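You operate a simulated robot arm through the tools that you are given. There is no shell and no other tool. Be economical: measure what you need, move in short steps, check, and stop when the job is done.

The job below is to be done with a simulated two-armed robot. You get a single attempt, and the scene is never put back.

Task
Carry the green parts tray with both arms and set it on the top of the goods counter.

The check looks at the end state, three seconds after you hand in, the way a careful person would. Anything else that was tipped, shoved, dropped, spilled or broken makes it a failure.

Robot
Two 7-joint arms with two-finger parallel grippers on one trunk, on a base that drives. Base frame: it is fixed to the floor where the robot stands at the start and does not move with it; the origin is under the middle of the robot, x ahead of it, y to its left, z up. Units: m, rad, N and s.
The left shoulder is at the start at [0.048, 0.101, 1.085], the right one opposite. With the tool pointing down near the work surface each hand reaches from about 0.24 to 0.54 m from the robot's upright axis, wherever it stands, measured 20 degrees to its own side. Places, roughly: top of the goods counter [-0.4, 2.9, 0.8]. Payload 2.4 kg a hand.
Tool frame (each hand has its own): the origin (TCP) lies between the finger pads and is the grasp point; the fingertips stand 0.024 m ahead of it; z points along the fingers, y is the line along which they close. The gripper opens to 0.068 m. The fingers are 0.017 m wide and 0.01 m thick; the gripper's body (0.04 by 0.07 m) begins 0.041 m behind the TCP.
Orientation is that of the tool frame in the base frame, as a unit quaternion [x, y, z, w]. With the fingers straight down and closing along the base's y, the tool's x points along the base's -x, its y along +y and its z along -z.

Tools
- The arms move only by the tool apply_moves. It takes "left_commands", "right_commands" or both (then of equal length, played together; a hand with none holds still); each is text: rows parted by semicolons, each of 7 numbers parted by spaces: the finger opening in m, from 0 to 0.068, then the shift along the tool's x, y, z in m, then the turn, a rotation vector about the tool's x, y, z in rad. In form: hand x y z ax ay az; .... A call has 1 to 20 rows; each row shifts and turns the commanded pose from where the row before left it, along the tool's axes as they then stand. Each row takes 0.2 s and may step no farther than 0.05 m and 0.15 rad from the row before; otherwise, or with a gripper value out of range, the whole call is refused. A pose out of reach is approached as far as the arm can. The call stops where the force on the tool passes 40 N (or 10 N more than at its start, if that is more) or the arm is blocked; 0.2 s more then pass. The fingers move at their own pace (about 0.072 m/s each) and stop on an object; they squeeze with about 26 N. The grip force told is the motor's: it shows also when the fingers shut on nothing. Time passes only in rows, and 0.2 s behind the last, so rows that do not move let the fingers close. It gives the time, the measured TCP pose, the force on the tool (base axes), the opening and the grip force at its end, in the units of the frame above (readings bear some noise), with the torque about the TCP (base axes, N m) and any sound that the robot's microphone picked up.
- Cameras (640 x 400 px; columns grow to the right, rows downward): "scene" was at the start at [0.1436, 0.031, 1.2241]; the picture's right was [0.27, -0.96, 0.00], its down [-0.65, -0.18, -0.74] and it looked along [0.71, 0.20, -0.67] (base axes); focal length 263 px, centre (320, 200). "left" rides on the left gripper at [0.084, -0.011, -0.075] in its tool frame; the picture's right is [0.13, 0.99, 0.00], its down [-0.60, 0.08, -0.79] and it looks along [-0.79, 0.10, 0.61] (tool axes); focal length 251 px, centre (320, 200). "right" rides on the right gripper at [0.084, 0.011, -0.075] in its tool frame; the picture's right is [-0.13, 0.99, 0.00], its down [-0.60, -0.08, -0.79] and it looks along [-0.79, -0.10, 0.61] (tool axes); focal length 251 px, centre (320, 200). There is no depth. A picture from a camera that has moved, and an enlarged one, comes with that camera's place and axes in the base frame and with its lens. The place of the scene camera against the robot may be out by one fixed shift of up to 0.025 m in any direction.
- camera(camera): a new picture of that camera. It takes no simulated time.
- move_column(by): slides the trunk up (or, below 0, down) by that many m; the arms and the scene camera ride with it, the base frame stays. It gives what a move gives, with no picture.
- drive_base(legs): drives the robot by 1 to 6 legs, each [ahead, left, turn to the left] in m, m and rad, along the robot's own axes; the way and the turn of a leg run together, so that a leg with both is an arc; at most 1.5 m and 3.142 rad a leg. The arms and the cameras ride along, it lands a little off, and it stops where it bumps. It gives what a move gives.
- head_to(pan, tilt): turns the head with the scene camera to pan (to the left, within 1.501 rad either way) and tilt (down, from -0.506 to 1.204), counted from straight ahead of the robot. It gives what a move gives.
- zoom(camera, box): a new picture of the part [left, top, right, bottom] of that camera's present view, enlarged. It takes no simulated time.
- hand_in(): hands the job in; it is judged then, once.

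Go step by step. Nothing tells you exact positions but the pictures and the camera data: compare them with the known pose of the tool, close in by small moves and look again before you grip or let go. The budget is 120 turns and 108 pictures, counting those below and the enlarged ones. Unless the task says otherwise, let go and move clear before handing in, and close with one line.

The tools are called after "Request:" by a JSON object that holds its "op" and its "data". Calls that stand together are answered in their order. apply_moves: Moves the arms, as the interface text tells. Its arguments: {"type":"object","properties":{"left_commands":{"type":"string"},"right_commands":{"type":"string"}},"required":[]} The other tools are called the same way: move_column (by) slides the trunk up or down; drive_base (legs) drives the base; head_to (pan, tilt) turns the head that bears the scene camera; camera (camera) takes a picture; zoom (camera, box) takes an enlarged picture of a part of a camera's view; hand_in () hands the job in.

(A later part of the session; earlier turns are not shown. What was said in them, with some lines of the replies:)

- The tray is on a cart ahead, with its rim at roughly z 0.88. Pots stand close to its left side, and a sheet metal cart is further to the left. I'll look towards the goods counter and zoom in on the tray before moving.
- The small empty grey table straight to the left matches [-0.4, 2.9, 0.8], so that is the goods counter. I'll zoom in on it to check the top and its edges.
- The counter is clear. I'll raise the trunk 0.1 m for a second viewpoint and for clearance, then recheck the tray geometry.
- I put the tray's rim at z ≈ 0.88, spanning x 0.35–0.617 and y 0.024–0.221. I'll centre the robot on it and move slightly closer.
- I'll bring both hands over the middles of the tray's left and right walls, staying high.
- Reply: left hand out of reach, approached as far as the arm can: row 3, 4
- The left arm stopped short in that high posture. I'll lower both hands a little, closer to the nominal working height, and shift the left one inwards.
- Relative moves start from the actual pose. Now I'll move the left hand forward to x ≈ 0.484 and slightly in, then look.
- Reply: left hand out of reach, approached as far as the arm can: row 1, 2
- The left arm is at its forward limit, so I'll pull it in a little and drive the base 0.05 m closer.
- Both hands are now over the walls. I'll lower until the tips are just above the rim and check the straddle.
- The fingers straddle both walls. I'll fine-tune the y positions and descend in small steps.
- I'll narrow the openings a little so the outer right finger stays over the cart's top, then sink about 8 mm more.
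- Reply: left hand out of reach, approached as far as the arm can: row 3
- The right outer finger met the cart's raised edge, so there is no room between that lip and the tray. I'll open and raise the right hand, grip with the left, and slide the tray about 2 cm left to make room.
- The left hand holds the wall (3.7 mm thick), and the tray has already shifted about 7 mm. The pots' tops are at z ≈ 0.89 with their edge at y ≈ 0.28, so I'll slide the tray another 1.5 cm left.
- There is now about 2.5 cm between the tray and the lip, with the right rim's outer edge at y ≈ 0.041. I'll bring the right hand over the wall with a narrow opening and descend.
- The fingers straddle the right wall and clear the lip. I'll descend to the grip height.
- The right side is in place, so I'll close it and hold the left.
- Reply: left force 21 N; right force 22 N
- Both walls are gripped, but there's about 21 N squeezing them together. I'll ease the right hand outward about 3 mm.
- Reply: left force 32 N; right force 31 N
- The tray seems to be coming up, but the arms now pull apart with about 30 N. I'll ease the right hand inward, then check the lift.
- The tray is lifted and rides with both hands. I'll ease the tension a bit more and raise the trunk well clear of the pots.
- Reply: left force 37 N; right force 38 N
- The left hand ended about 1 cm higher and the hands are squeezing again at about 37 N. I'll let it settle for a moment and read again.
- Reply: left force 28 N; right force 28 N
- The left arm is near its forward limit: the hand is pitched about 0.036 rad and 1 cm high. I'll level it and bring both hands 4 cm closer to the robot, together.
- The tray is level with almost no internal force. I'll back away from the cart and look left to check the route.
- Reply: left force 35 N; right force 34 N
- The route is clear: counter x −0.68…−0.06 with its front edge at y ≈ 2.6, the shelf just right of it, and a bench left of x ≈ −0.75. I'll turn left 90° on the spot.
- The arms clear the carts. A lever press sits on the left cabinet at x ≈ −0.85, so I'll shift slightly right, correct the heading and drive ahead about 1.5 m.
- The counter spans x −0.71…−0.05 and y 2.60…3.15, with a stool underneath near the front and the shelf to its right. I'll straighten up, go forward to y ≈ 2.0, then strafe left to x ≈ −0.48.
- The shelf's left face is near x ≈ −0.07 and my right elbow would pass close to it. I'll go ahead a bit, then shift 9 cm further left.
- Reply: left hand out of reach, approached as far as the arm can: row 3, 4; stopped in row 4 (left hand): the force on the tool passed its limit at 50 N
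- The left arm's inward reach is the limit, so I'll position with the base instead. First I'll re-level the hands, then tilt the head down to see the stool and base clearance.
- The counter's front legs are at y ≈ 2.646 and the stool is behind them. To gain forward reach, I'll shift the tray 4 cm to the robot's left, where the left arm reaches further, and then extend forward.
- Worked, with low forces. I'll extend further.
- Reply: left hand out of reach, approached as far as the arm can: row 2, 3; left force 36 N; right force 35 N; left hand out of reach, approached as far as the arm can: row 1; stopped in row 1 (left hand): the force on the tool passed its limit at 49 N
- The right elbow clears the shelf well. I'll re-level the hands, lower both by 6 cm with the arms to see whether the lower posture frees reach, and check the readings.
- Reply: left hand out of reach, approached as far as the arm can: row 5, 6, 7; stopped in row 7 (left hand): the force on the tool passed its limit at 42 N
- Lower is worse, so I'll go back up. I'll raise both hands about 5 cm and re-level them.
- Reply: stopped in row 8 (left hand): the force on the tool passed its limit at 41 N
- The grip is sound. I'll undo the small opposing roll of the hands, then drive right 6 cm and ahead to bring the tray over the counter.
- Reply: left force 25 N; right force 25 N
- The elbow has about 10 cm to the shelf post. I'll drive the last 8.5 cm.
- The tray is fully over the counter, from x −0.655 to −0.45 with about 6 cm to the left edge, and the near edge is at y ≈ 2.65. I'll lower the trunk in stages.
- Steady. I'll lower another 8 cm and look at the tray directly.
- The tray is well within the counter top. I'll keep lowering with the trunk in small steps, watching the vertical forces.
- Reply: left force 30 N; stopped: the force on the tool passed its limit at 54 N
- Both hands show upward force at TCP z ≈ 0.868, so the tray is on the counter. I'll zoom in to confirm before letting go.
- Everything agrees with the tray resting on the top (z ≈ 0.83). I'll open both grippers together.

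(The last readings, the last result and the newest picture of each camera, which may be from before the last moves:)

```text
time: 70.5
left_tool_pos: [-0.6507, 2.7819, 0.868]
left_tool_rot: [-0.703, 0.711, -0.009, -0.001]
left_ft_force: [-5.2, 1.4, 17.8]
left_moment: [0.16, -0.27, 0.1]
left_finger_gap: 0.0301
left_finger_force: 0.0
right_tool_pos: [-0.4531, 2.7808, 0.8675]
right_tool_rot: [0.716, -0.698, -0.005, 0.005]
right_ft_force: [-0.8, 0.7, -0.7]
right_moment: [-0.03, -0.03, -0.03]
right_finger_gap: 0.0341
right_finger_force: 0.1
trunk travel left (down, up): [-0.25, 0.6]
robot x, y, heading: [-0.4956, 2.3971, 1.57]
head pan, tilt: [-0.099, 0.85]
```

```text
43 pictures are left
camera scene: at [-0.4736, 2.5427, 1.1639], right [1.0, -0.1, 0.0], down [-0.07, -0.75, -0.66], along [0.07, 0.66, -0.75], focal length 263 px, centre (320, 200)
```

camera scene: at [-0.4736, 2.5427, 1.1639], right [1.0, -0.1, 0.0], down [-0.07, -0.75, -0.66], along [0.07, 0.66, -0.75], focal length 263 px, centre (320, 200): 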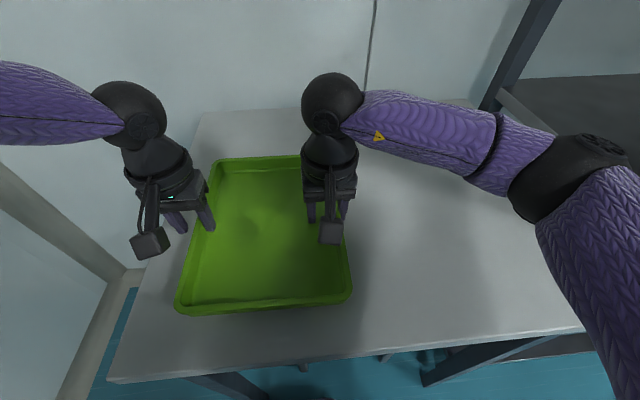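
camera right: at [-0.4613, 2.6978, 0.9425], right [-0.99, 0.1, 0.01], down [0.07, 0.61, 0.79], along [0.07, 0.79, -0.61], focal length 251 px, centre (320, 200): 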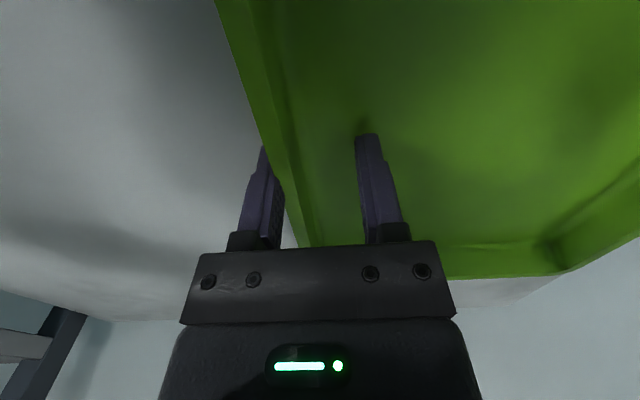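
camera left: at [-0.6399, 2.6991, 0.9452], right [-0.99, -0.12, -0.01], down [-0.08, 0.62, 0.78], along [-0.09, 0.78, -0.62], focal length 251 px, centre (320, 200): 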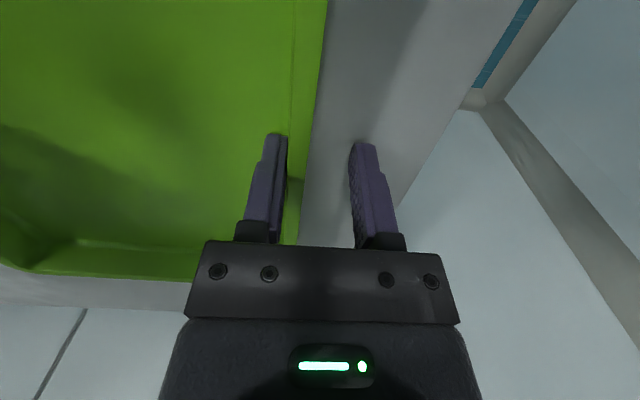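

The tray is released; it shifted about 1 cm right as the left inner finger pressed the floor edge. I'll centre the right fingers around the wall and lift both straight up.

Request:
{"op": "apply_moves", "data": {"left_commands": "0.026 0 0 -0.003 0 0 0;0.026 0 -0.004 -0.005 0 0 0;0.03 0 -0.003 -0.01 0 0 0;0.03 0 0 -0.02 0 0 0;0.03 0 0 -0.02 0 0 0", "right_commands": "0.034 0 -0.004 0 0 0 0;0.034 0 -0.004 -0.005 0 0 0;0.034 0 -0.001 -0.01 0 0 0;0.034 0 0 -0.02 0 0 0;0.034 0 0 -0.02 0 0 0"}}

Request:
{"op": "camera", "data": {"camera": "scene"}}

```text
time: 71.7
left_tool_pos: [-0.6444, 2.784, 0.925]
left_tool_rot: [-0.703, 0.711, -0.01, -0.001]
left_ft_force: [0.2, 0.0, -1.1]
left_moment: [0.03, -0.01, -0.01]
left_finger_gap: 0.0301
left_finger_force: 0.1
right_tool_pos: [-0.4451, 2.782, 0.9246]
right_tool_rot: [0.716, -0.698, -0.004, 0.006]
right_ft_force: [1.0, 0.0, 0.5]
right_moment: [0.01, 0.01, 0.01]
right_finger_gap: 0.0336
right_finger_force: 0.0
trunk travel left (down, up): [-0.25, 0.6]
robot x, y, heading: [-0.4966, 2.3971, 1.574]
head pan, tilt: [-0.099, 0.85]
```

```text
42 pictures are left
camera scene: at [-0.4734, 2.5435, 1.1637], right [1.0, -0.1, 0.0], down [-0.07, -0.75, -0.66], along [0.07, 0.66, -0.75], focal length 263 px, centre (320, 200)
```

scene: 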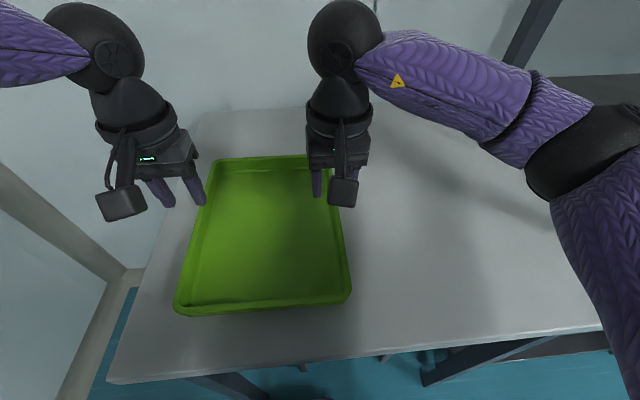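

The tray stays flat and fully on the counter, and the hands are above the rim. I'll raise the trunk and back straight away.

Request:
{"op": "move_column", "data": {"by": 0.15}}

Request:
{"op": "drive_base", "data": {"legs": [[-0.25, 0, 0]]}}

Request:
{"op": "head_to", "data": {"pan": 0.0, "tilt": 0.6}}

Request:
{"op": "camera", "data": {"camera": "scene"}}

```text
time: 73.4
left_tool_pos: [-0.6428, 2.7825, 1.0753]
left_tool_rot: [-0.703, 0.711, -0.01, -0.002]
left_ft_force: [0.1, 0.3, -0.1]
left_moment: [0.0, -0.01, -0.02]
left_finger_gap: 0.0301
left_finger_force: 0.1
right_tool_pos: [-0.4434, 2.7809, 1.0734]
right_tool_rot: [0.715, -0.699, -0.005, 0.005]
right_ft_force: [0.5, 0.1, 0.1]
right_moment: [-0.04, 0.0, -0.03]
right_finger_gap: 0.0339
right_finger_force: 0.1
trunk travel left (down, up): [-0.4, 0.45]
robot x, y, heading: [-0.4956, 2.3954, 1.573]
head pan, tilt: [-0.099, 0.85]
```

```text
time: 75.2
left_tool_pos: [-0.6412, 2.5384, 1.0758]
left_tool_rot: [-0.702, 0.712, -0.01, -0.002]
left_ft_force: [1.1, 0.5, -0.5]
left_moment: [0.02, 0.01, -0.01]
left_finger_gap: 0.0298
left_finger_force: 0.0
right_tool_pos: [-0.4411, 2.5365, 1.0732]
right_tool_rot: [0.714, -0.701, -0.004, 0.006]
right_ft_force: [-0.2, -0.1, -0.3]
right_moment: [0.02, 0.0, -0.03]
right_finger_gap: 0.034
right_finger_force: 0.0
trunk travel left (down, up): [-0.4, 0.45]
robot x, y, heading: [-0.4921, 2.1529, 1.568]
head pan, tilt: [-0.099, 0.85]
```

```text
time: 76.0
left_tool_pos: [-0.6419, 2.5382, 1.0745]
left_tool_rot: [-0.702, 0.712, -0.011, -0.002]
left_ft_force: [-0.1, 0.6, 1.2]
left_moment: [0.01, 0.01, 0.01]
left_finger_gap: 0.0299
left_finger_force: 0.0
right_tool_pos: [-0.4426, 2.5359, 1.0727]
right_tool_rot: [0.714, -0.7, -0.004, 0.006]
right_ft_force: [-0.3, 0.1, -0.2]
right_moment: [0.02, 0.0, 0.02]
right_finger_gap: 0.034
right_finger_force: 0.2
trunk travel left (down, up): [-0.4, 0.45]
robot x, y, heading: [-0.4965, 2.1571, 1.57]
head pan, tilt: [0.0, 0.6]
```

```text
41 pictures are left
camera scene: at [-0.4809, 2.2814, 1.3362], right [1.0, 0.0, 0.0], down [0.0, -0.57, -0.82], along [0.0, 0.82, -0.57], focal length 263 px, centre (320, 200)
```

scene: 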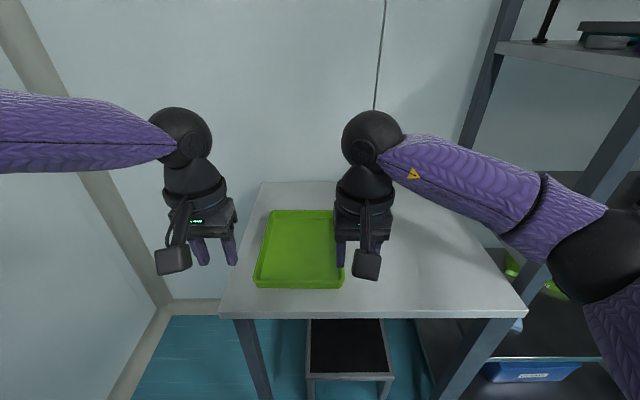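

The tray sits flat and fully on the counter, the robot is clear and nothing else looks disturbed. I'm handing in now.

Request:
{"op": "hand_in", "data": {}}

```text
The job is handed in.
```

The green parts tray was carried with both arms and is resting flat on the top of the goods counter, with both grippers released and the robot backed clear.
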